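You operate a simulated robot arm through the tools that you are given. There is no shell and no other tool. Be economical: measure what you need, move in short steps, check, and stop when the job is done.

You run a simulated robot arm. Do the job below in one go: nothing can be reset, and whatever is moved stays where it is left.

JOB
Fold the ironing mat and shut the press.
Fine: the pink napkin goes on the folding board first; turn the press catch shut.

It is judged by the outcome, as a careful person would: the job done as asked, and still so three seconds after it is handed in. It fails if anything else is knocked over, pushed out of place, dropped, spilled or broken. Flat cloth is picked up by pressing the open fingertips on it (5 to 10 N) and closing them slowly along it; thin cloth reads only 2 to 8 mm in the jaws.

ROBOT AND FRAMES
A 6-joint arm with a two-finger parallel gripper, fixed in place. Base frame: the origin is at the foot of the arm, x ahead of it, y to its left, z up. Readings come in cm, degrees, newtons and seconds.
With the tool pointing down near the work surface it reaches from about 36 to 82 cm from the base axis. Its first joint turns from -166.0 to 166.0 degrees. Payload 3.91 kg.
Tool frame: the origin (TCP) lies between the finger pads and is the grasp point; the fingertips stand 3 cm ahead of it; z points along the fingers, y is the line along which they close. Largest opening 11 cm; finger width 2, thickness 1; the body of the gripper, 4.8 by 11.2 cm, starts 5.5 cm behind the TCP.
Orientation is that of the tool frame in the base frame, as a unit quaternion [w, x, y, z]. With the fingers straight down and closing along the base's y, the tool's x points along the base's -x, its y along +y and its z along -z.

CONTROLS
- The arm moves only by the tool step_arm. Its argument "targets" is one flat list of numbers, 7 for each row, row after row: the shift along the tool's x, y, z in cm, then the turn, a rotation vector about the tool's x, y, z in degrees, then the closure in counts, from 0 (fully open) to 255 (shut). In form: [tx, ty, tz, wx, wy, wz, jaw, tx, ty, tz, wx, wy, wz, jaw, ...]. A call has 1 to 12 rows; each row shifts and turns the commanded pose from where the row before left it, along the tool's axes as they then stand. A row lasts 0.2 s, in which the tool goes at most 5 cm and 8.6 degrees; a call with a longer step from one row to the next is refused whole, and so is a gripper value outside its range. Where a pose cannot be reached the arm comes as near as it can. A force on the tool above 90 N (or 10 N above the force at the start of the call, whichever is more), or a blocked arm, ends the call early, and 0.2 s more pass. Each finger travels about 4.5 cm/s and halts on what it meets, pressing with about 21 N; the grip force reading is that of the motor and also rises with nothing between the fingers. The clock runs only during rows and for 0.2 s after the last one: add rows that do not move to give the fingers time. It gives the time, the measured TCP pose, the force on the tool (base axes), the opening and the grip force at its end, in the units of the frame above (readings bear some noise), and new pictures: "pictures" is both (left out), scene, wrist or none.
- Cameras (640 x 400 px; columns grow to the right, rows downward): "scene" is fixed at [20.96, 49.93, 159.53]; the picture's right is [0.78, -0.63, 0.00], its down [-0.51, -0.63, -0.58] and it looks along [0.37, 0.45, -0.81] (base axes); focal length 214 px, centre (320, 200). "wrist" rides on the gripper at [-3.6, 0, -5.7] in the tool frame; the picture's right is [0.00, -1.00, 0.00], its down [0.97, 0.00, -0.24] and it looks along [0.24, 0.00, 0.97] (tool axes); focal length 218 px, centre (320, 200). There is no depth. A picture from a camera that has moved, and an enlarged one, comes with that camera's place and axes in the base frame and with its lens. The place of the scene camera against the robot may be out by one fixed shift of up to 1.2 cm in any direction.
- lift_body(by): slides the trunk up (or, below 0, down) by that many cm; the arm rides with it, the base frame stays. It gives what a move gives, with no picture.
- inspect(camera, box): a new picture of the part [left, top, right, bottom] of that camera's present view, enlarged. The clock stands still meanwhile.
- hand_in(): hands the job in; it is judged then, once.

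Work in short steps. Places have to be worked out from the pictures, the camera data and where the tool is seen: move nearer, look again, correct. Check each grasp and each placing, and mend what went wrong. You have 120 turns and 150 pictures in all, those below and enlarged ones among them. Open the gripper and draw the arm clear of the work before you hand the job in, unless the task says otherwise; then end with one line.

The tools are called after "Request:" as a command line: name --argument value ..., lists and objects as JSON in quotes. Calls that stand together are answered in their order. step_arm: Moves the arm, as the interface text tells. Its arguments: {"type":"object","properties":{"targets":{"type":"array","items":{"type":"number"}},"pictures":{"type":"string","enum":["both","scene","wrist","none"]}},"required":["targets"]} The other tools are called the same way: lift_body (by) slides the trunk up or down; inspect (camera, box) takes an enlarged picture of a part of a camera's view; hand_in () hands the job in.

At the start:

```text
clock: 0.0
position: [20.23, 35.51, 142.28]
orientation: [0.0, -0.001, 1.0, 0.0]
contact_force: [-0.1, 0.3, -0.1]
grip_width: 10.99
grip_force: 0.1
trunk travel left (down, up): [-55.0, 6.0]
```

scene: 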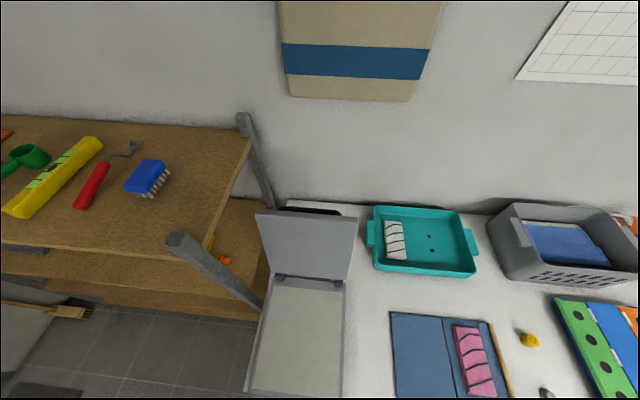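
wrist: 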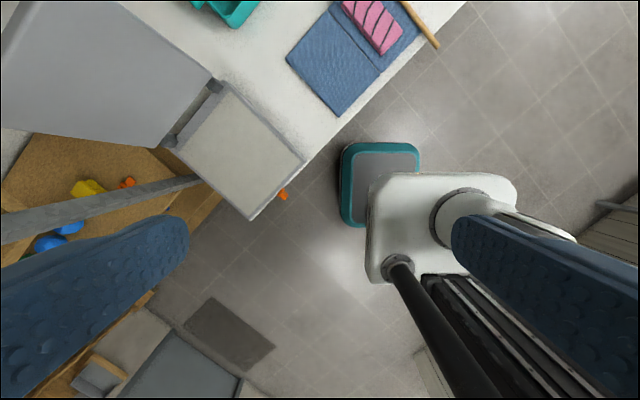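

I'll look closer at the press, the mat and the board before I move anything.

Request:
inspect --camera "scene" --box '[230, 190, 390, 400]'

Request:
inspect --camera "scene" --box '[370, 190, 640, 400]'

Request:
inspect --camera "wrist" --box '[0, 0, 480, 240]'

```text
1.90 times, centred on (310, 295) of scene
camera zoom: at [20.96, 49.93, 159.53], right [0.78, -0.63, 0.0], down [-0.51, -0.63, -0.58], along [0.37, 0.45, -0.81], focal length 408 px, centre (339, 19)
```

zoom: 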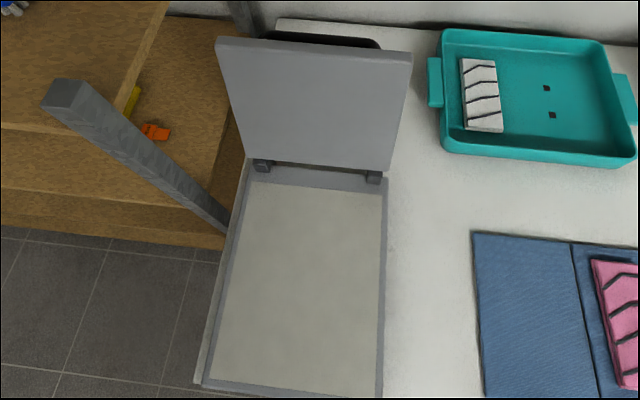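

```text
1.90 times, centred on (505, 295) of scene
camera zoom: at [20.96, 49.93, 159.53], right [0.78, -0.63, 0.0], down [-0.51, -0.63, -0.58], along [0.37, 0.45, -0.81], focal length 408 px, centre (-32, 19)
```

zoom: 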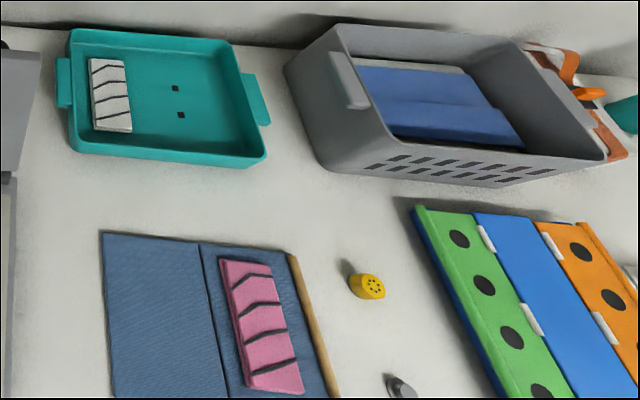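

```text
1.33 times, centred on (240, 120) of wrist
camera zoom: at [23.8, 35.54, 148.01], right [0.0, -1.0, 0.0], down [-0.97, 0.0, 0.24], along [-0.24, 0.0, -0.97], focal length 291 px, centre (427, 307)
```

zoom: 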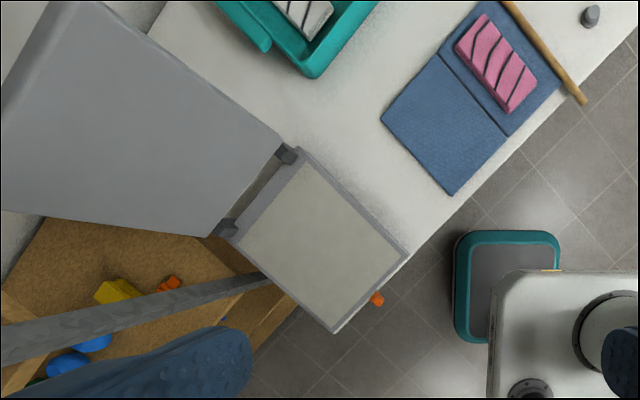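

The mat is the blue two-leaf cloth with a dowel along its right edge, and the pink napkin is lying on that right leaf. The press is grey with an orange catch at its front, and the folding board is the green, blue and orange one. I'll turn the tool to line up with the table, about 45°, and move over the mat while staying high.

Request:
step_arm --targets '[0, 0, 0, 0, 0, -7.5, 0, 0, 0, 0, 0, 0, -7.5, 0, 0, 0, 0, 0, 0, -7.5, 0, 0, 0, 0, 0, 0, -7.5, 0, 0, 0, 0, 0, 0, -7.5, 0, 0, 0, 0, 0, 0, -7.5, 0, -2, -4.4, 0, 0, 0, 0, 0, -2, -4.4, 0, 0, 0, 0, 0, -2, -4.4, 0, 0, 0, 0, 0, -2, -4.4, 0, 0, 0, 0, 0, -2, -4.4, 0, 0, 0, 0, 0, -2, -4.4, 0, 0, 0, 0, 0]'

```text
clock: 2.6
position: [47.7, 25.4, 142.18]
orientation: [-0.001, -0.383, 0.924, 0.001]
contact_force: [0.6, -1.0, -0.2]
grip_width: 11.02
grip_force: 0.1
trunk travel left (down, up): [-55.0, 6.0]
camera wrist: at [50.26, 28.01, 147.8], right [0.71, -0.71, 0.0], down [-0.68, -0.69, 0.24], along [-0.17, -0.17, -0.97], focal length 218 px, centre (320, 200)
```

scene: 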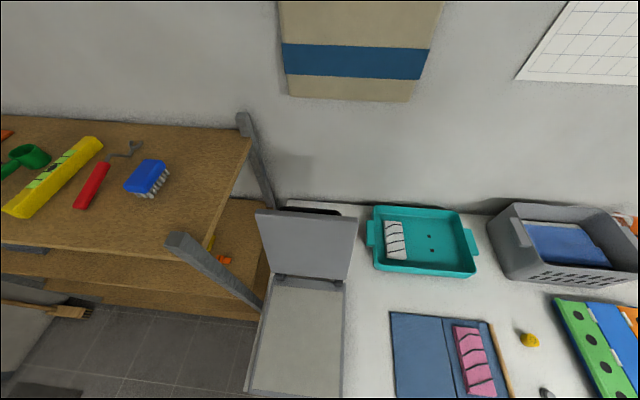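
wrist: 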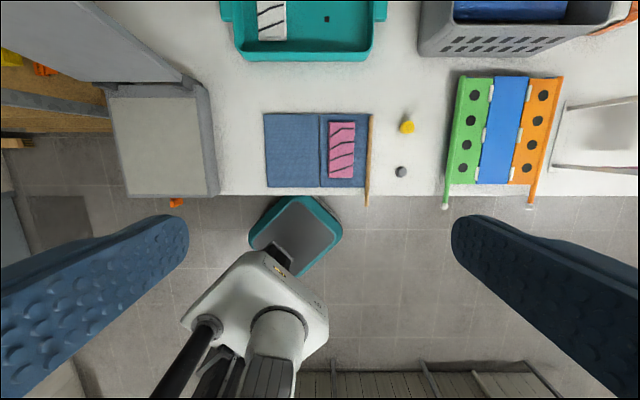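

From this height the napkin centre works out near s=54, t=21.6 in table axes (s=(x+y)/√2, t=(x−y)/√2). The board spans t 52–79 and s 43–73. I'll centre over the napkin and go down for a closer view.

Request:
step_arm --targets '[-1.3, -2.9, 0, 0, 0, 0, 0, -1.3, -2.9, 0, 0, 0, 0, 0, 0, 0, 4.5, 0, 0, 0, 0, 0, 0, 4.5, 0, 0, 0, 0, 0, 0, 4.5, 0, 0, 0, 0, 0, 0, 4.5, 0, 0, 0, 0, 0, 0, 4.5, 0, 0, 0, 0, 0, 0, 4.5, 0, 0, 0, 0, 0, 0, 4.5, 0, 0, 0, 0, 0, 0, 4.5, 0, 0, 0, 0]' --pictures "both"

```text
clock: 4.8
position: [53.37, 23.14, 106.45]
orientation: [0.001, -0.383, 0.924, 0.0]
contact_force: [0.0, -0.6, 0.6]
grip_width: 11.0
grip_force: 0.0
trunk travel left (down, up): [-55.0, 6.0]
camera wrist: at [55.99, 25.73, 112.1], right [0.71, -0.71, 0.0], down [-0.69, -0.69, 0.24], along [-0.17, -0.17, -0.97], focal length 218 px, centre (320, 200)
```

scene: 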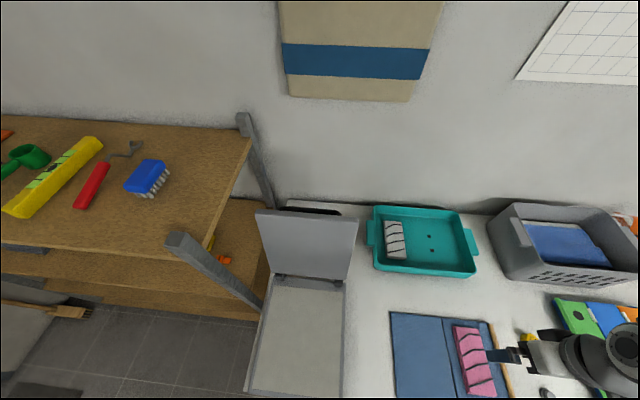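
wrist: 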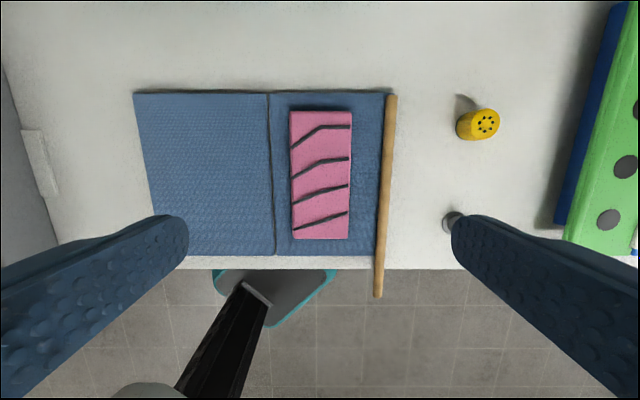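

The tool is centred over the napkin. I'll zoom in to judge how thick it is and how high the board stands.

Request:
inspect --camera "wrist" --box '[260, 90, 410, 260]'

Request:
inspect --camera "scene" --box '[440, 310, 540, 400]'

```text
2.35 times, centred on (335, 175) of wrist
camera zoom: at [55.99, 25.73, 112.1], right [0.71, -0.71, 0.0], down [-0.69, -0.69, 0.24], along [-0.17, -0.17, -0.97], focal length 514 px, centre (285, 259)
```

zoom: 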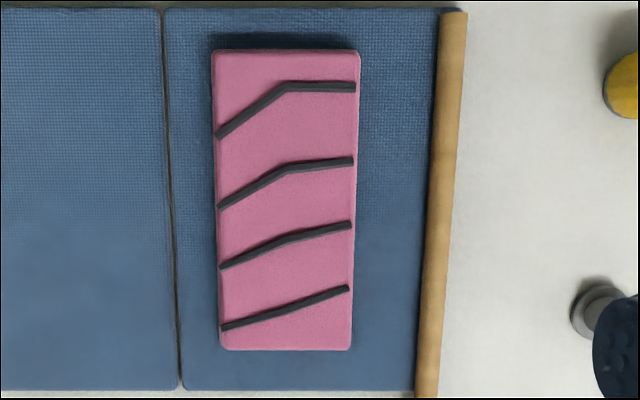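

```text
4.44 times, centred on (490, 355) of scene
camera zoom: at [20.96, 49.93, 159.53], right [0.78, -0.63, 0.0], down [-0.51, -0.63, -0.58], along [0.37, 0.45, -0.81], focal length 953 px, centre (-436, -489)
```

zoom: 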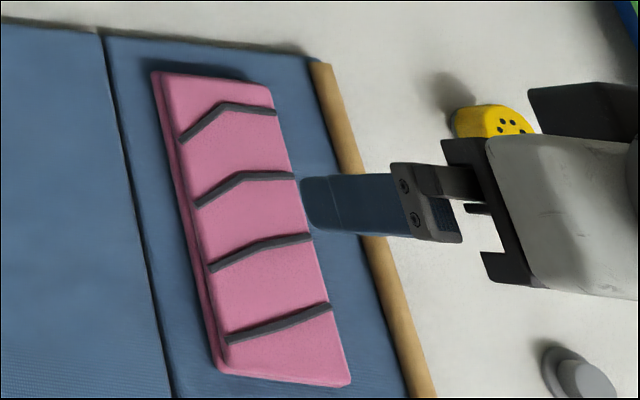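

The napkin looks like a folded pad about 1.3 cm thick and 6.5 cm wide, so the open fingers can straddle it. I'll go down until the fingertips are just above the mat.

Request:
step_arm --targets '[0, 0, 4, 0, 0, 0, 0, 0, 0, 4, 0, 0, 0, 0, 0, 0, 4, 0, 0, 0, 0, 0, 0, 3, 0, 0, 0, 0, 0, 0, 1.2, 0, 0, 0, 0]'

```text
clock: 6.0
position: [53.56, 22.89, 90.15]
orientation: [0.0, -0.384, 0.923, 0.0]
contact_force: [-0.8, -0.4, 0.2]
grip_width: 11.04
grip_force: 0.0
trunk travel left (down, up): [-55.0, 6.0]
camera wrist: at [56.0, 25.58, 95.84], right [0.71, -0.71, 0.0], down [-0.69, -0.69, 0.24], along [-0.17, -0.17, -0.97], focal length 218 px, centre (320, 200)
```

scene: 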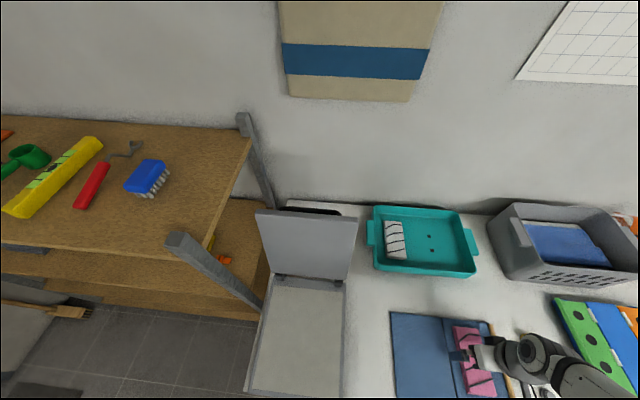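
wrist: 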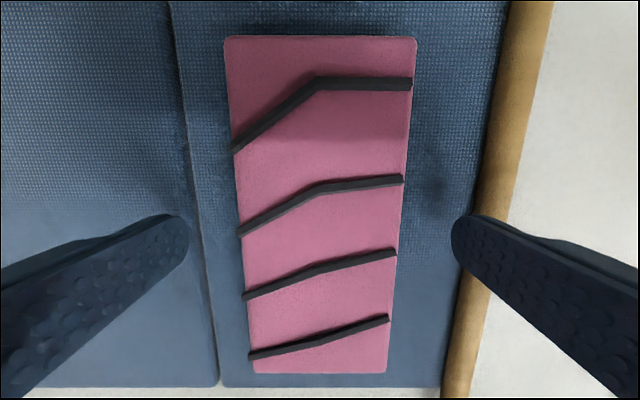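

The fingers straddle the napkin evenly. I'll go down slightly more, then close slowly and watch the opening reading.

Request:
step_arm --targets '[0, 0, 0.5, 0, 0, 0, 0, 0, 0, 0.4, 0, 0, 0, 0, 0, 0, 0, 0, 0, 0, 0, 0, 0, 0, 0, 0, 0, 40, 0, 0, 0, 0, 0, 0, 80, 0, 0, 0, 0, 0, 0, 90, 0, 0, 0, 0, 0, 0, 100, 0, 0, 0, 0, 0, 0, 110, 0, 0, 0, 0, 0, 0, 120, 0, 0, 0, 0, 0, 0, 120]' --pictures "wrist"

```text
clock: 8.2
position: [53.58, 22.95, 89.18]
orientation: [-0.001, -0.384, 0.923, 0.0]
contact_force: [-0.2, 0.0, 0.4]
grip_width: 6.92
grip_force: 21.0
trunk travel left (down, up): [-55.0, 6.0]
camera wrist: at [55.96, 25.67, 94.9], right [0.71, -0.71, 0.0], down [-0.69, -0.69, 0.24], along [-0.17, -0.17, -0.97], focal length 218 px, centre (320, 200)
```

wrist: 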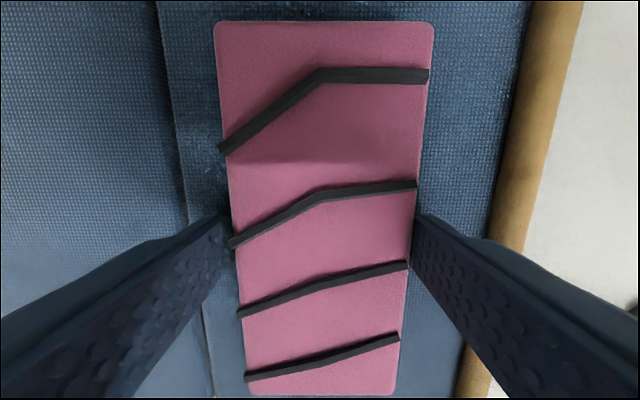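

The fingers stopped at 6.9 cm with 21 N, so they have the napkin as a rigid pad. I'll lift a little to check the hold.

Request:
step_arm --targets '[0, 0, 0, 0, 0, 0, 160, 0, 0, -1, 0, 0, 0, 160, 0, 0, -2, 0, 0, 0, 160, 0, 0, -3, 0, 0, 0, 160, 0, 0, -3, 0, 0, 0, 160]'

```text
clock: 9.4
position: [53.2, 22.91, 98.46]
orientation: [0.0, -0.383, 0.924, 0.0]
contact_force: [-0.3, 0.1, -0.3]
grip_width: 6.9
grip_force: 21.4
trunk travel left (down, up): [-55.0, 6.0]
camera wrist: at [55.84, 25.63, 104.18], right [0.71, -0.71, 0.0], down [-0.69, -0.69, 0.24], along [-0.17, -0.17, -0.97], focal length 218 px, centre (320, 200)
```

scene: 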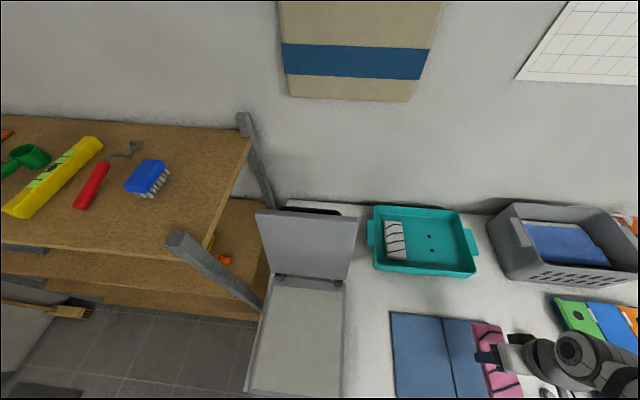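
wrist: 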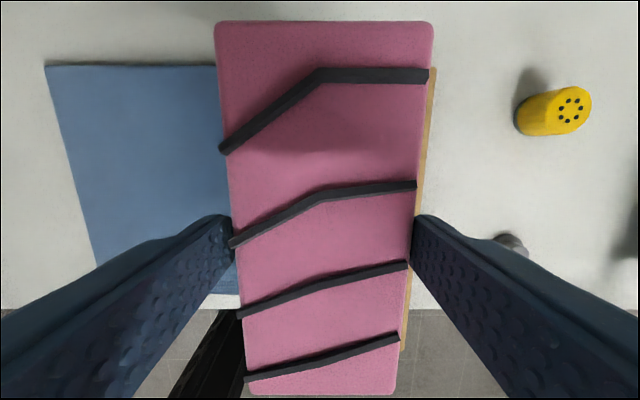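

The napkin is held well. I'll raise it and carry it toward the board, clear of the two knobs.

Request:
step_arm --targets '[0, 0, -4.5, 0, 0, 0, 160, 0, 0, -4.5, 0, 0, 0, 160, 0, 0, -2, 0, 0, 0, 160, 0.4, -4.5, 0, 0, 0, 0, 160, 0.4, -4.5, 0, 0, 0, 0, 160, 0.4, -4.5, 0, 0, 0, 0, 160, 0.4, -4.5, 0, 0, 0, 0, 160, 0.4, -4.5, 0, 0, 0, 0, 160, 0, -3, 0, 0, 0, 0, 160]'

```text
clock: 11.4
position: [69.98, 3.53, 109.14]
orientation: [-0.001, -0.383, 0.924, 0.002]
contact_force: [1.1, 0.2, -0.2]
grip_width: 6.9
grip_force: 20.5
trunk travel left (down, up): [-55.0, 6.0]
camera wrist: at [72.59, 6.18, 114.9], right [0.71, -0.71, 0.0], down [-0.68, -0.69, 0.24], along [-0.17, -0.17, -0.97], focal length 218 px, centre (320, 200)
```

scene: 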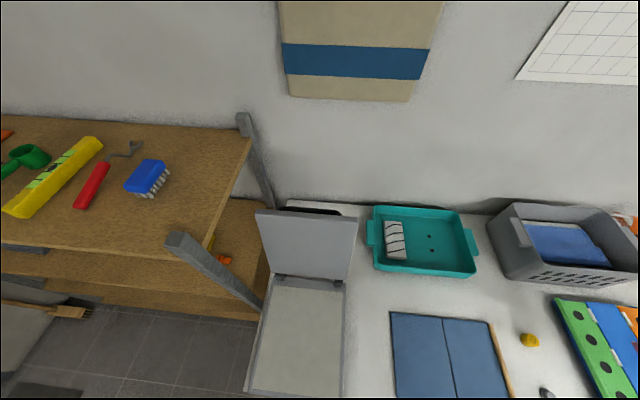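
wrist: 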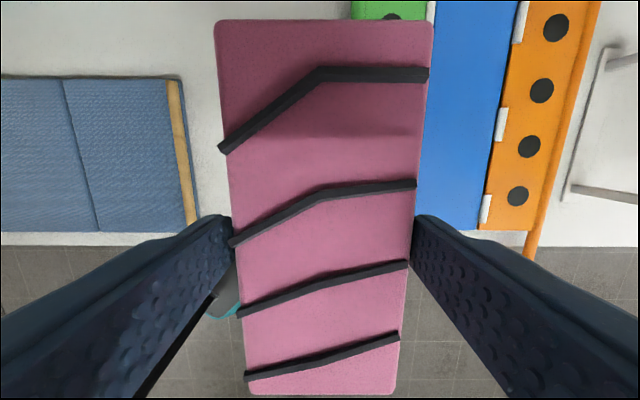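

The napkin is still held and the board is just ahead, with its top near z≈88. Green covers t 52–58 and blue covers t 58–68. I'll move over it toward t≈60, s≈54.5.

Request:
step_arm --targets '[-0.6, -3.2, 0, 0, 0, 0, 160, -0.6, -3.2, 0, 0, 0, 0, 160, -0.6, -3.3, 0, 0, 0, 0, 160, -0.7, -3.3, 0, 0, 0, 0, 160, 0, 0, 3, 0, 0, 0, 160, 0, 0, 3, 0, 0, 0, 160, 0, 0, 3, 0, 0, 0, 160, 0, 0, 2, 0, 0, 0, 160]'

```text
clock: 13.2
position: [81.06, -3.59, 98.25]
orientation: [0.001, -0.383, 0.924, 0.0]
contact_force: [0.1, -0.7, -1.2]
grip_width: 6.91
grip_force: 21.2
trunk travel left (down, up): [-55.0, 6.0]
camera wrist: at [83.56, -0.92, 104.0], right [0.71, -0.71, 0.0], down [-0.69, -0.69, 0.24], along [-0.17, -0.17, -0.97], focal length 218 px, centre (320, 200)
```

scene: 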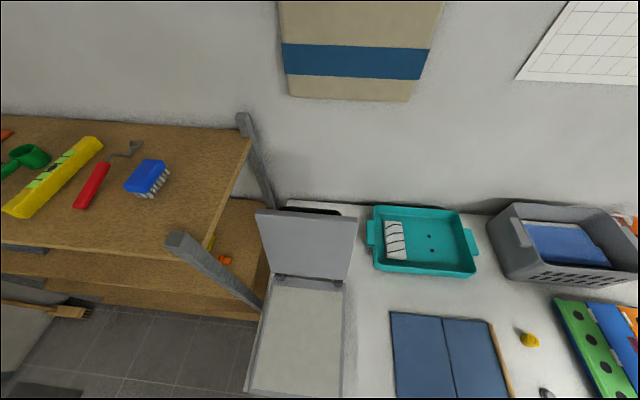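
wrist: 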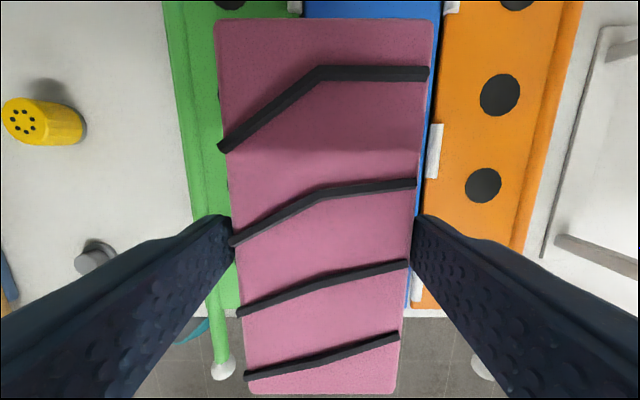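

The arm reaches this spot, and the napkin is fully over the green and blue panels. I'll lower it until it touches.

Request:
step_arm --targets '[0, 0, 2, 0, 0, 0, 160, 0, 0, 2, 0, 0, 0, 160, 0, 0, 1, 0, 0, 0, 160, 0, 0, 0.5, 0, 0, 0, 160, 0, 0, 0.4, 0, 0, 0, 160]' --pictures "wrist"

```text
clock: 14.4
position: [81.07, -3.76, 92.29]
orientation: [0.0, -0.383, 0.924, 0.0]
contact_force: [-0.5, -0.6, -0.5]
grip_width: 6.91
grip_force: 21.0
trunk travel left (down, up): [-55.0, 6.0]
camera wrist: at [83.58, -1.12, 98.04], right [0.71, -0.71, 0.0], down [-0.69, -0.69, 0.24], along [-0.17, -0.17, -0.97], focal length 218 px, centre (320, 200)
```

wrist: 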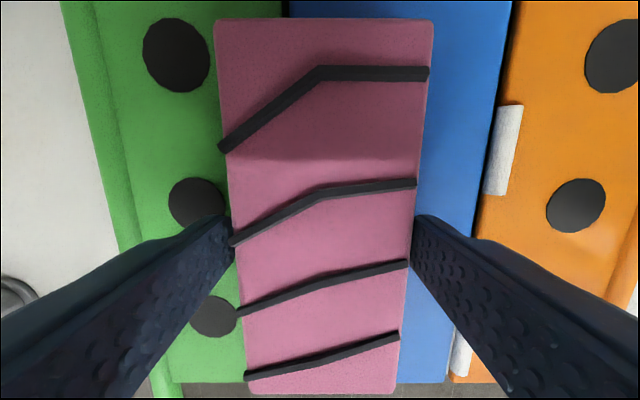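

No contact yet, and the near end of the napkin is still about 2 cm inside the board edge. I'll keep lowering in small steps.

Request:
step_arm --targets '[-0.3, 0, 0.4, 0, 0, 0, 160, -0.3, 0, 0.3, 0, 0, 0, 160, 0, 0, 0.3, 0, 0, 0, 160]' --pictures "none"

Request:
step_arm --targets '[0, 0, 0.3, 0, 0, 0, 160]' --pictures "none"

Request:
step_arm --targets '[0, 0, 0.3, 0, 0, 0, 160]' --pictures "wrist"

```text
clock: 15.2
position: [81.38, -3.3, 91.67]
orientation: [0.003, -0.384, 0.924, -0.001]
contact_force: [-1.2, -1.2, 13.8]
grip_width: 6.93
grip_force: 21.1
trunk travel left (down, up): [-55.0, 6.0]
```

```text
clock: 15.6
position: [81.46, -3.36, 91.46]
orientation: [0.005, -0.383, 0.924, -0.002]
contact_force: [2.9, -0.5, 30.1]
grip_width: 6.99
grip_force: 20.5
trunk travel left (down, up): [-55.0, 6.0]
```

```text
clock: 16.0
position: [81.45, -3.27, 91.39]
orientation: [0.006, -0.383, 0.924, -0.002]
contact_force: [10.6, -2.6, 41.1]
grip_width: 6.9
grip_force: 21.0
trunk travel left (down, up): [-55.0, 6.0]
camera wrist: at [83.85, -0.69, 97.21], right [0.71, -0.71, 0.01], down [-0.69, -0.69, 0.23], along [-0.16, -0.17, -0.97], focal length 218 px, centre (320, 200)
```

wrist: 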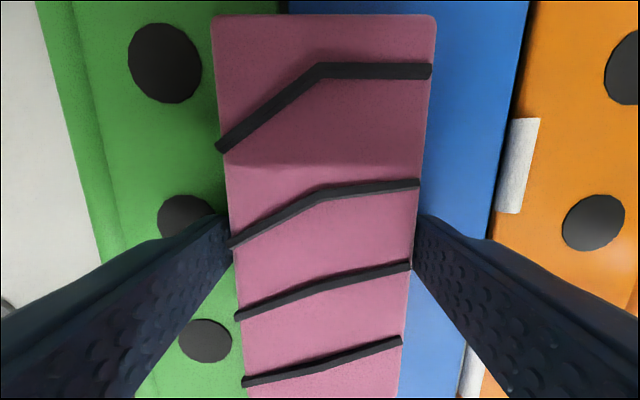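

The napkin is resting on the board with too much force behind it, so I'll ease up by the overshoot. Then I'll open and rise.

Request:
step_arm --targets '[0, 0, -0.6, 0, 0, 0, 160, 0, 0, 0, 0, 0, 0, 160, 0, 0, 0, 0, 0, 0, 80, 0, 0, 0, 0, 0, 0, 60, 0, 0, 0, 0, 0, 0, 40, 0, 0, 0, 0, 0, 0, 40, 0, 0, -1, 0, 0, 0, 40, 0, 0, -3, 0, 0, 0, 40, 0, 0, -4, 0, 0, 0, 40, 0, 0, -4, 0, 0, 0, 0]'

```text
clock: 18.2
position: [81.23, -3.2, 103.48]
orientation: [0.0, -0.384, 0.923, 0.0]
contact_force: [0.6, 0.3, 0.7]
grip_width: 11.01
grip_force: 0.0
trunk travel left (down, up): [-55.0, 6.0]
camera wrist: at [83.73, -0.54, 109.15], right [0.71, -0.71, 0.0], down [-0.69, -0.69, 0.24], along [-0.17, -0.17, -0.97], focal length 218 px, centre (320, 200)
```

scene: 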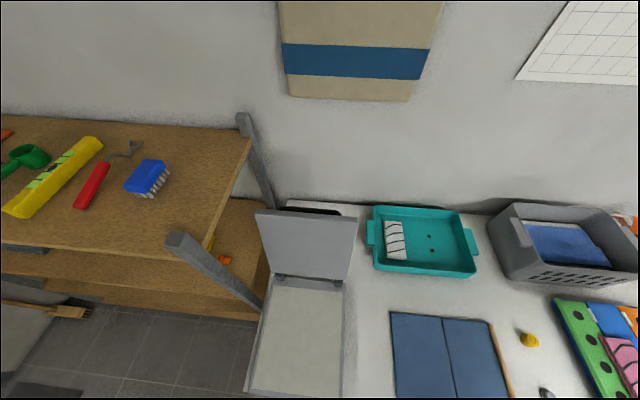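
wrist: 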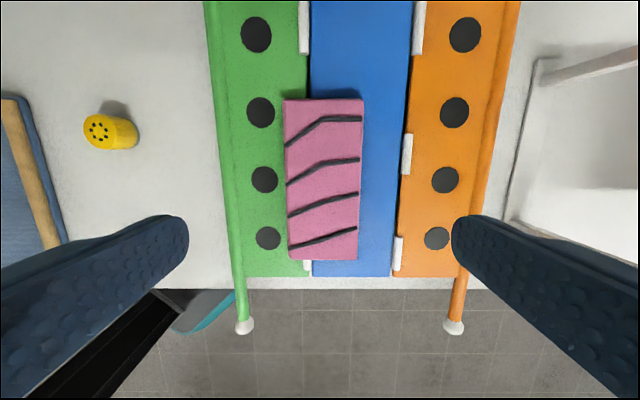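

The napkin lies flat on the board, so now the mat. The dowel's near end overhangs the table front at t≈30, s≈38–42. I'll move above that overhang.

Request:
step_arm --targets '[1.9, 3.75, 0, 0, 0, 0, 0, 1.9, 3.75, 0, 0, 0, 0, 0, 1.9, 3.75, 0, 0, 0, 0, 0, 1.9, 3.75, 0, 0, 0, 0, 0, 1.9, 3.75, 0, 0, 0, 0, 0, 1.9, 3.75, 0, 0, 0, 0, 0, 1.9, 3.75, 0, 0, 0, 0, 0, 1.9, 3.75, 0, 0, 0, 0, 0, 0, 0, 0, 0, 0, 0, 0]'

```text
clock: 20.2
position: [49.62, 7.13, 103.21]
orientation: [-0.001, -0.384, 0.923, 0.0]
contact_force: [-0.7, -0.3, 0.2]
grip_width: 11.01
grip_force: 0.1
trunk travel left (down, up): [-55.0, 6.0]
camera wrist: at [52.04, 9.79, 108.92], right [0.71, -0.71, 0.0], down [-0.69, -0.69, 0.24], along [-0.17, -0.17, -0.97], focal length 218 px, centre (320, 200)
```

scene: 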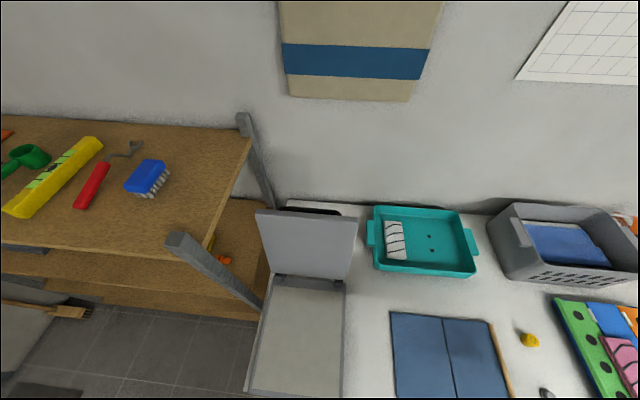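
wrist: 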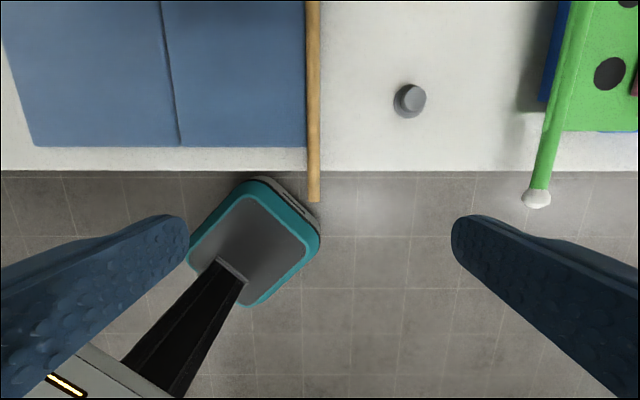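

The dowel overhang spans s≈37.8–41, at t≈29.3. I'll shift to s≈39.1 and go down so the fingers straddle it in front of the table edge.

Request:
step_arm --targets '[1.0, 0.8, 0, 0, 0, 0, 0, 0, 0, 4, 0, 0, 0, 0, 0, 0, 4, 0, 0, 0, 0, 0, 0, 3, 0, 0, 0, 0, 0, 0, 0, 0, 0, 0, 0]' --pictures "wrist"

```text
clock: 21.4
position: [48.03, 7.07, 92.3]
orientation: [0.0, -0.384, 0.923, 0.001]
contact_force: [-0.3, -0.2, -0.6]
grip_width: 10.99
grip_force: 0.1
trunk travel left (down, up): [-55.0, 6.0]
camera wrist: at [50.64, 9.73, 98.0], right [0.71, -0.71, 0.0], down [-0.69, -0.69, 0.24], along [-0.17, -0.17, -0.97], focal length 218 px, centre (320, 200)
```

wrist: 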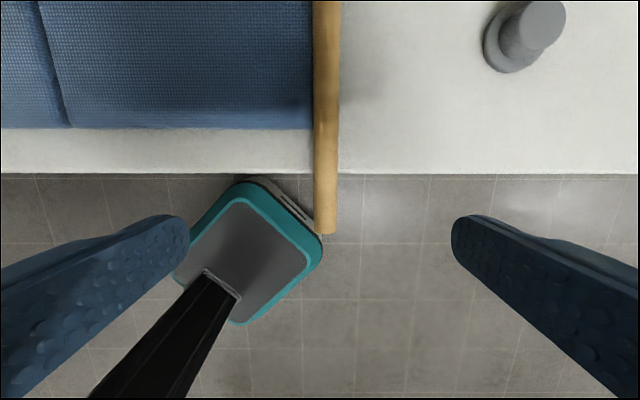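

The alignment is good. I'll go down to the dowel's height and close on it.

Request:
step_arm --targets '[0, 0, 3, 0, 0, 0, 0, 0, 0, 2.2, 0, 0, 0, 0, 0, 0, 0, 0, 0, 0, 60, 0, 0, 0, 0, 0, 0, 120, 0, 0, 0, 0, 0, 0, 180, 0, 0, 0, 0, 0, 0, 200, 0, 0, 0, 0, 0, 0, 220, 0, 0, 0, 0, 0, 0, 240, 0, 0, 0, 0, 0, 0, 240]' --pictures "wrist"

```text
clock: 23.4
position: [48.26, 6.83, 87.09]
orientation: [0.0, -0.384, 0.923, 0.0]
contact_force: [0.4, -0.9, -0.5]
grip_width: 1.25
grip_force: 21.1
trunk travel left (down, up): [-55.0, 6.0]
camera wrist: at [50.81, 9.56, 92.83], right [0.71, -0.71, 0.0], down [-0.69, -0.69, 0.24], along [-0.17, -0.17, -0.97], focal length 218 px, centre (320, 200)
```

wrist: 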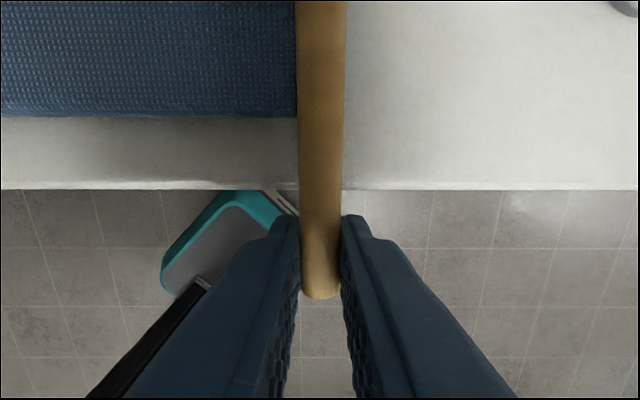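

The dowel is gripped, reading 1.25 cm. The crease is at t≈15.4, so the swing radius is about 13.9 cm. I'll lift along the arc through the first 30° and check.

Request:
step_arm --targets '[0, 0.12, -1.81, 0, 0, 0, 250, 0, 0.355, -1.78, 0, 0, 0, 250, 0, 0.58, -1.72, 0, 0, 0, 250, 0, 0.8, -1.63, 0, 0, 0, 250]'

```text
clock: 24.4
position: [46.81, 8.21, 94.13]
orientation: [0.001, -0.384, 0.924, 0.001]
contact_force: [0.0, -1.1, 1.3]
grip_width: 1.25
grip_force: 20.4
trunk travel left (down, up): [-55.0, 6.0]
camera wrist: at [49.28, 10.79, 99.8], right [0.71, -0.71, 0.0], down [-0.69, -0.69, 0.24], along [-0.17, -0.17, -0.97], focal length 218 px, centre (320, 200)
```

scene: 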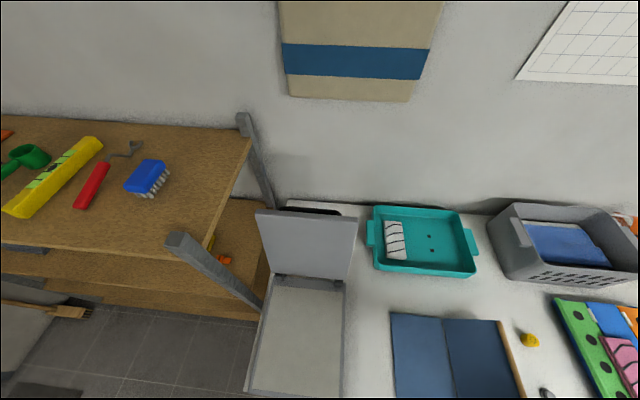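
wrist: 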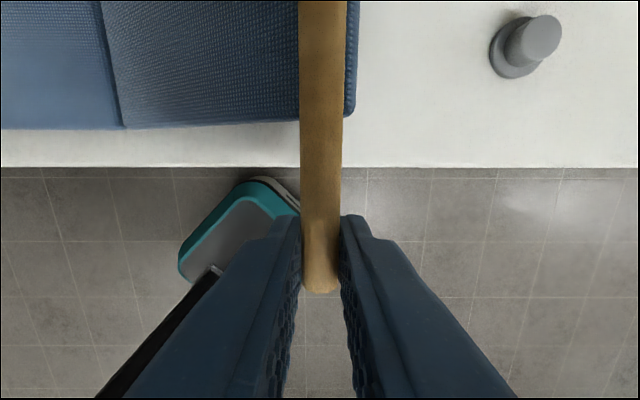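

The leaf is lifting at about 1 N. I'll continue the arc up to vertical.

Request:
step_arm --targets '[0, 1.01, -1.51, 0, 0, 0, 250, 0, 1.2, -1.37, 0, 0, 0, 250, 0, 1.37, -1.2, 0, 0, 0, 250, 0, 1.51, -1.01, 0, 0, 0, 250, 0, 1.63, -0.8, 0, 0, 0, 250, 0, 1.72, -0.58, 0, 0, 0, 250, 0, 1.78, -0.355, 0, 0, 0, 250, 0, 1.81, -0.12, 0, 0, 0, 250]'

```text
clock: 26.2
position: [38.18, 16.82, 101.08]
orientation: [-0.001, -0.383, 0.924, 0.0]
contact_force: [-0.5, 0.7, 1.9]
grip_width: 1.24
grip_force: 21.1
trunk travel left (down, up): [-55.0, 6.0]
camera wrist: at [40.76, 19.41, 106.79], right [0.71, -0.71, 0.0], down [-0.69, -0.69, 0.24], along [-0.17, -0.17, -0.97], focal length 218 px, centre (320, 200)
```

scene: 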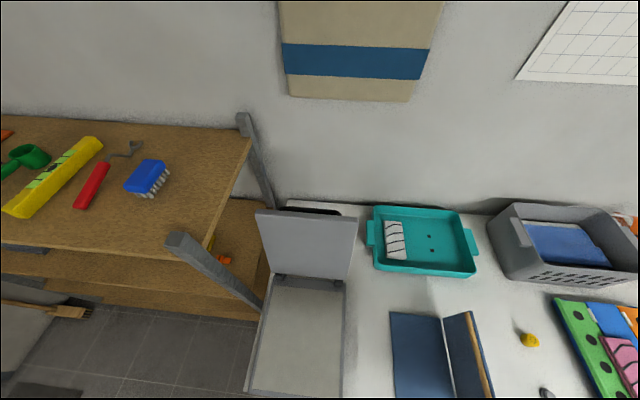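
wrist: 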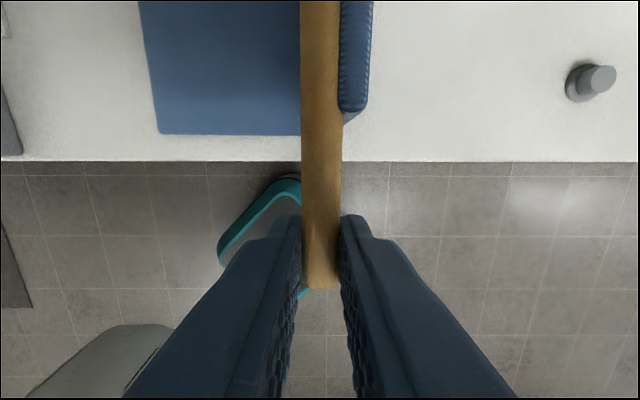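

The leaf is upright. I'll carry on over the top and down the far side of the arc to about 157°.

Request:
step_arm --targets '[0, 1.81, 0.12, 0, 0, 0, 250, 0, 1.78, 0.355, 0, 0, 0, 250, 0, 1.72, 0.58, 0, 0, 0, 250, 0, 1.63, 0.8, 0, 0, 0, 250, 0, 1.51, 1.01, 0, 0, 0, 250, 0, 1.37, 1.2, 0, 0, 0, 250, 0, 1.2, 1.37, 0, 0, 0, 250, 0, 1.01, 1.51, 0, 0, 0, 250, 0, 0.8, 1.63, 0, 0, 0, 250]'

```text
clock: 28.2
position: [29.16, 25.78, 92.15]
orientation: [-0.001, -0.383, 0.924, -0.001]
contact_force: [1.4, 1.7, -0.5]
grip_width: 1.24
grip_force: 21.1
trunk travel left (down, up): [-55.0, 6.0]
camera wrist: at [31.77, 28.45, 97.89], right [0.71, -0.71, 0.0], down [-0.68, -0.69, 0.24], along [-0.17, -0.17, -0.97], focal length 218 px, centre (320, 200)
```

scene: 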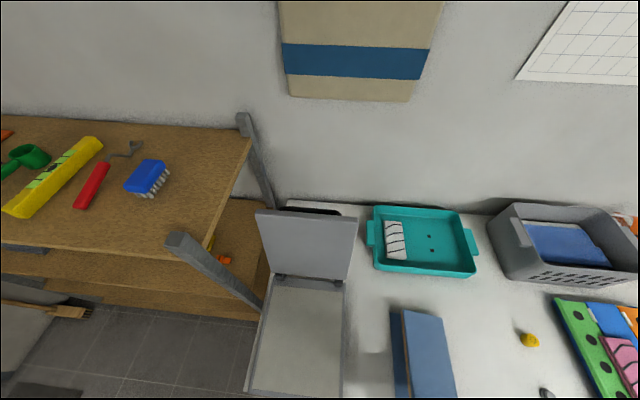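
wrist: 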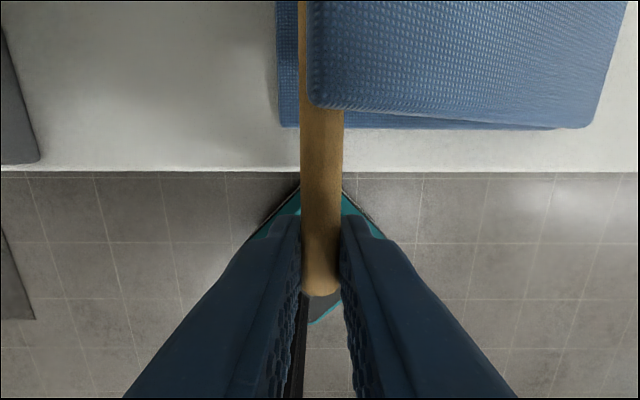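

It's going smoothly. I'll lower the leaf the rest of the way and watch the force.

Request:
step_arm --targets '[0, 0.58, 1.72, 0, 0, 0, 250, 0, 0.3, 1.3, 0, 0, 0, 250, 0, 0.1, 0.6, 0, 0, 0, 250, 0, 0.05, 0.5, 0, 0, 0, 250]' --pictures "wrist"

```text
clock: 29.2
position: [28.43, 26.45, 88.32]
orientation: [0.001, -0.383, 0.924, 0.0]
contact_force: [2.9, -8.9, 16.9]
grip_width: 1.25
grip_force: 20.7
trunk travel left (down, up): [-55.0, 6.0]
camera wrist: at [30.97, 29.04, 93.97], right [0.71, -0.71, 0.0], down [-0.69, -0.69, 0.24], along [-0.17, -0.17, -0.97], focal length 218 px, centre (320, 200)
```

wrist: 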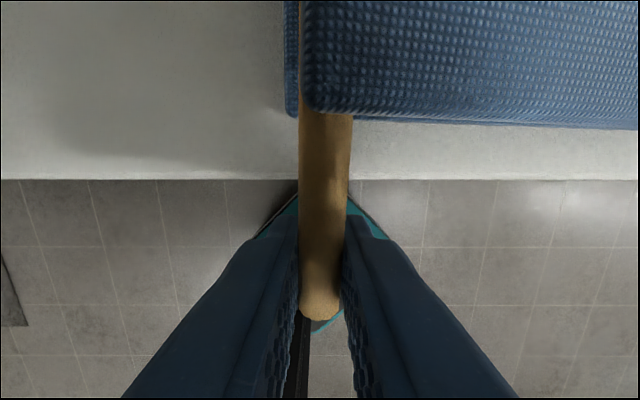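

The leaf now rests on the other leaf, with the dowel against it. I'll ease the force, open, lift clear and look.

Request:
step_arm --targets '[0, 0, -0.3, 0, 0, 0, 250, 0, 0, 0, 0, 0, 0, 180, 0, 0, 0, 0, 0, 0, 120, 0, 0, 0, 0, 0, 0, 100, 0, 0, 0, 0, 0, 0, 100, 0, 0, -3, 0, 0, 0, 100, 0, 0, -4, 0, 0, 0, 100, 0, 0, -4, 0, 0, 0, 100, 0, 0, -4, 0, 0, 0, 100]'

```text
clock: 31.2
position: [28.5, 26.4, 103.66]
orientation: [-0.001, -0.384, 0.924, 0.0]
contact_force: [-0.3, 0.0, 0.3]
grip_width: 6.7
grip_force: 0.0
trunk travel left (down, up): [-55.0, 6.0]
camera wrist: at [30.95, 29.01, 109.34], right [0.71, -0.71, 0.0], down [-0.69, -0.69, 0.24], along [-0.17, -0.17, -0.97], focal length 218 px, centre (320, 200)
```

scene: 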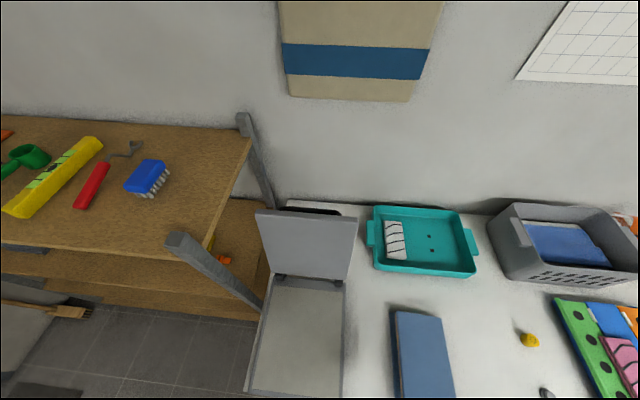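
wrist: 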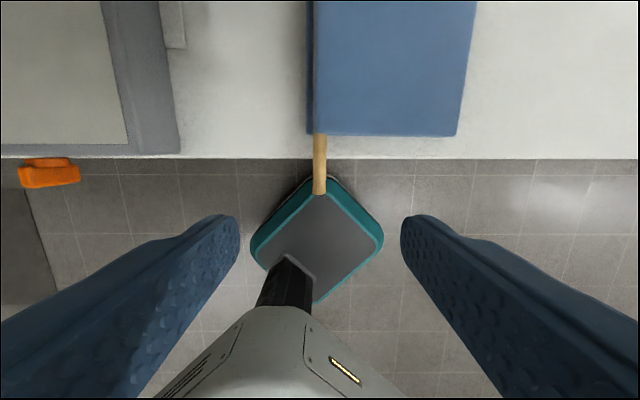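

The mat is folded and flat. Next is the press: the lid stands about upright, hinged near s≈70, and the orange catch is at the front around t≈−25, s≈40. I'll rise and look at the lid from the side.

Request:
step_arm --targets '[0, 0, -4.8, 0, 0, 0, 160, 0, 0, -4.8, 0, 0, 0, 200, 0, 0, -4.8, 0, 0, 0, 255, 0, 0, -4.8, 0, 0, 0, 255, 0, 0, -4.8, 0, 0, 0, 255, 0, 0, -4.8, 0, 0, 0, 255, 0, 0, -4, 0, 0, 0, 255, -3, 2, 0, 0, 0, 0, 255, -3, 2, 0, 0, 0, 0, 255, -3, 2, 0, 0, 0, 0, 255]'

```text
clock: 33.4
position: [30.71, 37.52, 136.16]
orientation: [0.0, -0.383, 0.924, -0.001]
contact_force: [-0.6, 0.4, 0.0]
grip_width: 0.01
grip_force: 21.1
trunk travel left (down, up): [-55.0, 6.0]
camera wrist: at [33.18, 40.09, 141.89], right [0.71, -0.71, 0.0], down [-0.69, -0.69, 0.24], along [-0.17, -0.17, -0.97], focal length 218 px, centre (320, 200)
```

scene: 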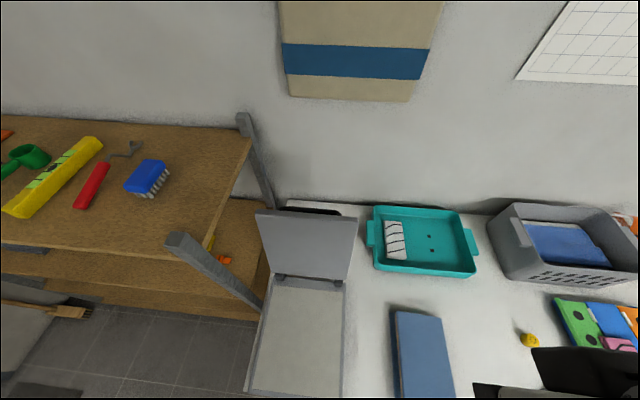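
wrist: 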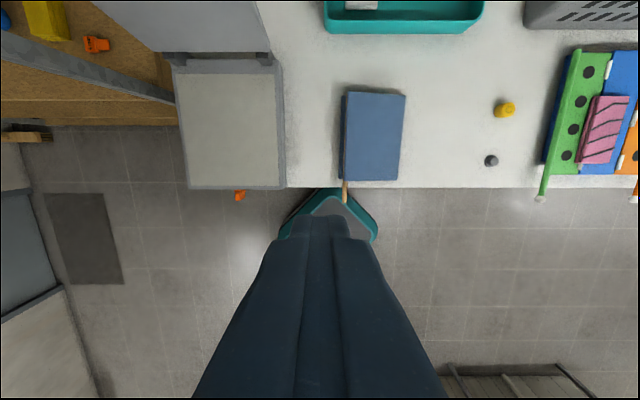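

The closed fingers are well above the lid. I'll move over and behind the lid's right half, staying high, and look down.

Request:
step_arm --targets '[-3.7, 1.5, 0, 0, 0, 0, 255, -3.7, 1.5, 0, 0, 0, 0, 255, -3.7, 1.5, 0, 0, 0, 0, 255, -3.7, 1.5, 0, 0, 0, 0, 255, -3.7, 1.5, 0, 0, 0, 0, 255, -3.7, 1.5, 0, 0, 0, 0, 255]'

```text
clock: 34.8
position: [37.95, 55.68, 134.88]
orientation: [0.001, -0.383, 0.924, 0.0]
contact_force: [0.2, 0.3, -0.7]
grip_width: 0.02
grip_force: 20.9
out of reach, approached as far as the arm can: row 5, 6
trunk travel left (down, up): [-55.0, 6.0]
camera wrist: at [40.57, 58.36, 140.61], right [0.71, -0.71, 0.0], down [-0.69, -0.69, 0.24], along [-0.17, -0.17, -0.97], focal length 218 px, centre (320, 200)
```

scene: 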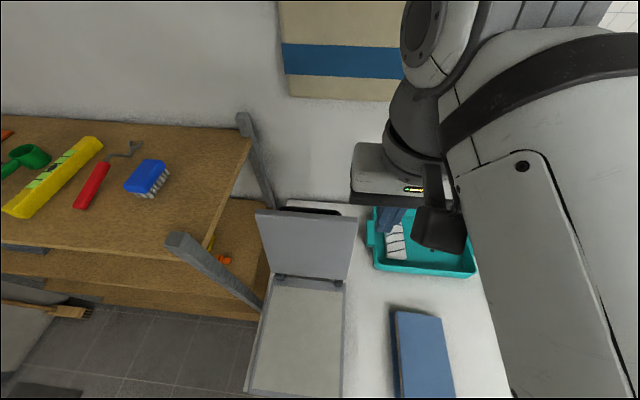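
wrist: 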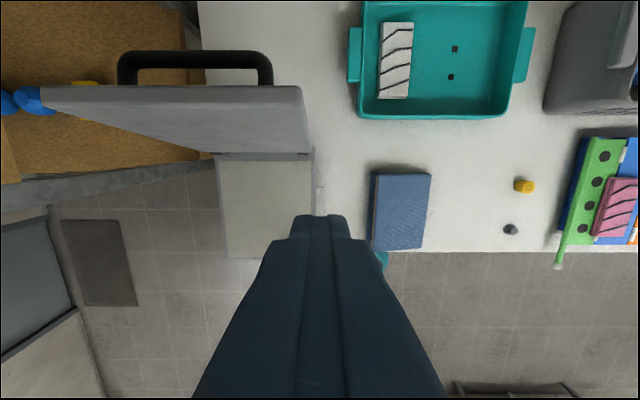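

This view shows the lid's top edge at about s≈75, z≈119, tilted roughly 11° past upright, with a handle bar behind it. Reach is short at this height, so I'll raise the trunk to reach further out.

Request:
lift_body --by 6

```text
clock: 35.8
position: [37.99, 55.72, 140.87]
orientation: [0.0, -0.384, 0.923, -0.001]
contact_force: [0.2, -1.0, -0.1]
grip_width: 0.01
grip_force: 21.0
trunk travel left (down, up): [-61.0, 0.0]
```

I'll step right of the lid, lower, and extend outward to s≈79 past the lid's right edge to test the reach.

Request:
step_arm --targets '[0, -3.5, 0, 0, 0, 0, 255, 0, -3.5, 0, 0, 0, 0, 255, 0, 0, 4.8, 0, 0, 0, 255, 0, 0, 4.8, 0, 0, 0, 255, 0, 0, 4.8, 0, 0, 0, 255, 0, 0, 4.8, 0, 0, 0, 255, -3, 0, 0.5, 0, 0, 0, 255, -3, 0, 0.5, 0, 0, 0, 255, -3, 0, 0.5, 0, 0, 0, 255, -3, 0, 0.5, 0, 0, 0, 255, -1, 0, 0, 0, 0, 0, 255]'

```text
clock: 38.2
position: [51.04, 58.77, 119.72]
orientation: [0.001, -0.384, 0.923, 0.0]
contact_force: [-0.4, -1.2, -0.4]
grip_width: 0.0
grip_force: 21.6
out of reach, approached as far as the arm can: row 10, 11
trunk travel left (down, up): [-61.0, 0.0]
camera wrist: at [53.6, 61.43, 125.37], right [0.71, -0.71, 0.0], down [-0.69, -0.69, 0.24], along [-0.17, -0.17, -0.97], focal length 218 px, centre (320, 200)
```

scene: 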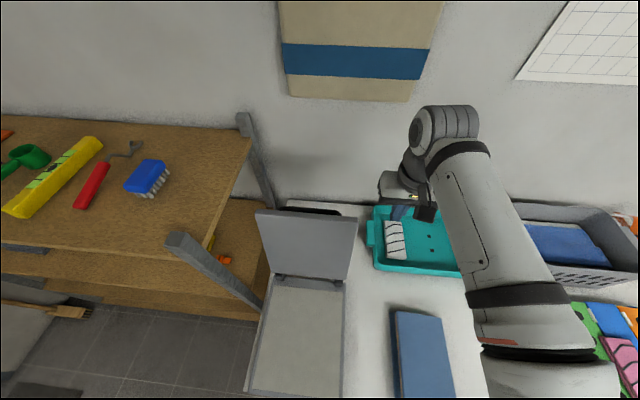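
wrist: 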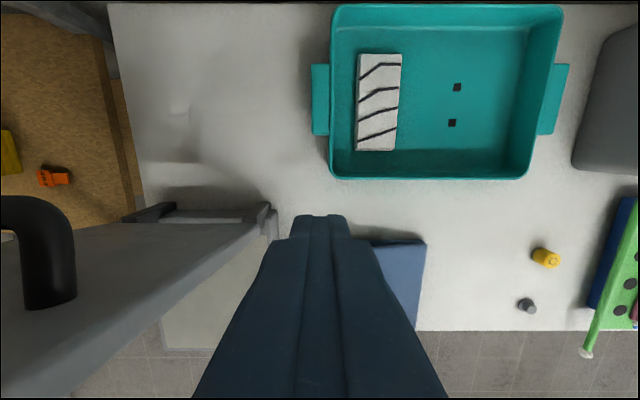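

The tool is now beyond the lid's back plane, at s≈77.6, just right of the lid. The handle's right end is near t≈−20. I'll lower slightly and slide left so the closed fingers sit behind the lid's upper right corner.

Request:
step_arm --targets '[0, 0, 2, 0, 0, 0, 255, 0, 0, 1.5, 0, 0, 0, 255, 0, 2.5, 0, 0, 0, 0, 255, 0, 2.5, 0, 0, 0, 0, 255, 0, 2.5, 0, 0, 0, 0, 255, 0, 2.5, 0, 0, 0, 0, 255]'

```text
clock: 39.6
position: [43.53, 65.13, 116.03]
orientation: [0.0, -0.383, 0.924, 0.0]
contact_force: [-0.1, 1.4, 0.7]
grip_width: 0.0
grip_force: 20.8
out of reach, approached as far as the arm can: row 5, 6
trunk travel left (down, up): [-61.0, 0.0]
camera wrist: at [45.97, 67.77, 121.69], right [0.71, -0.71, 0.0], down [-0.69, -0.69, 0.24], along [-0.17, -0.17, -0.97], focal length 218 px, centre (320, 200)
```

scene: 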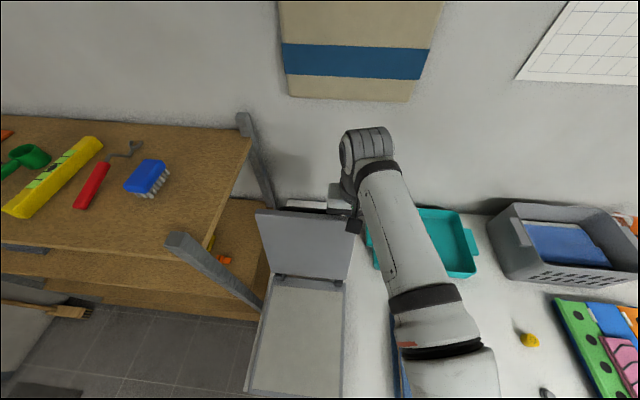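
wrist: 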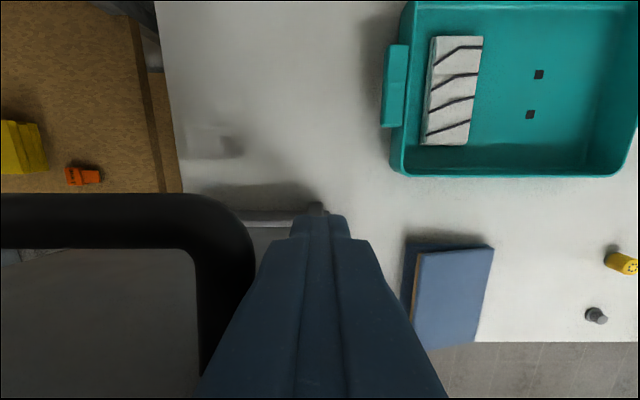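

The fingers are behind the lid, beside the handle leg. I'll check how far they overlap the lid before pulling.

Request:
inspect --camera "scene" --box '[250, 170, 410, 290]'

Request:
inspect --camera "wrist" --box '[160, 160, 440, 400]'

```text
3.33 times, centred on (330, 230) of scene
camera zoom: at [20.96, 49.93, 159.53], right [0.78, -0.63, 0.0], down [-0.51, -0.63, -0.58], along [0.37, 0.45, -0.81], focal length 715 px, centre (287, 100)
```

zoom: 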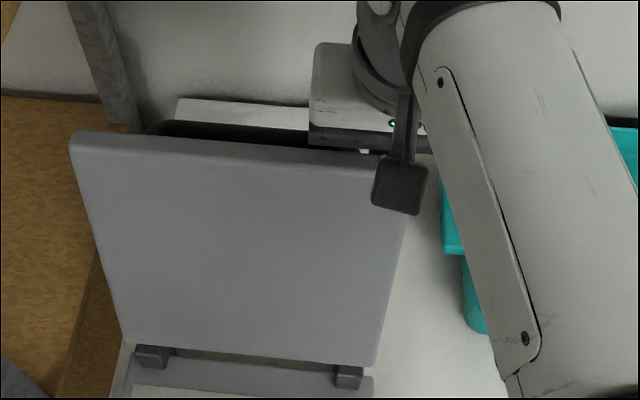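

```text
1.67 times, centred on (300, 280) of wrist
camera zoom: at [45.97, 67.77, 121.69], right [0.71, -0.71, 0.0], down [-0.69, -0.69, 0.24], along [-0.17, -0.17, -0.97], focal length 364 px, centre (353, 67)
```

zoom: 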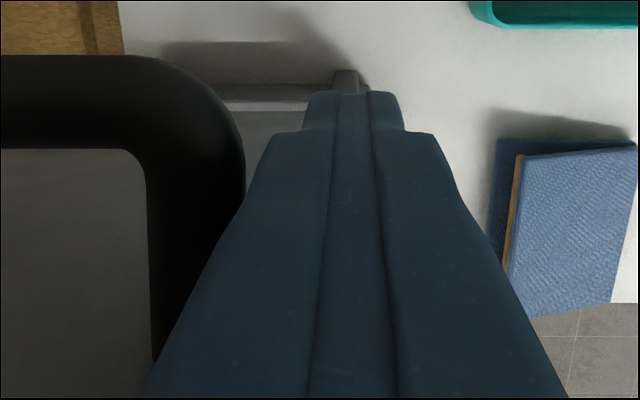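

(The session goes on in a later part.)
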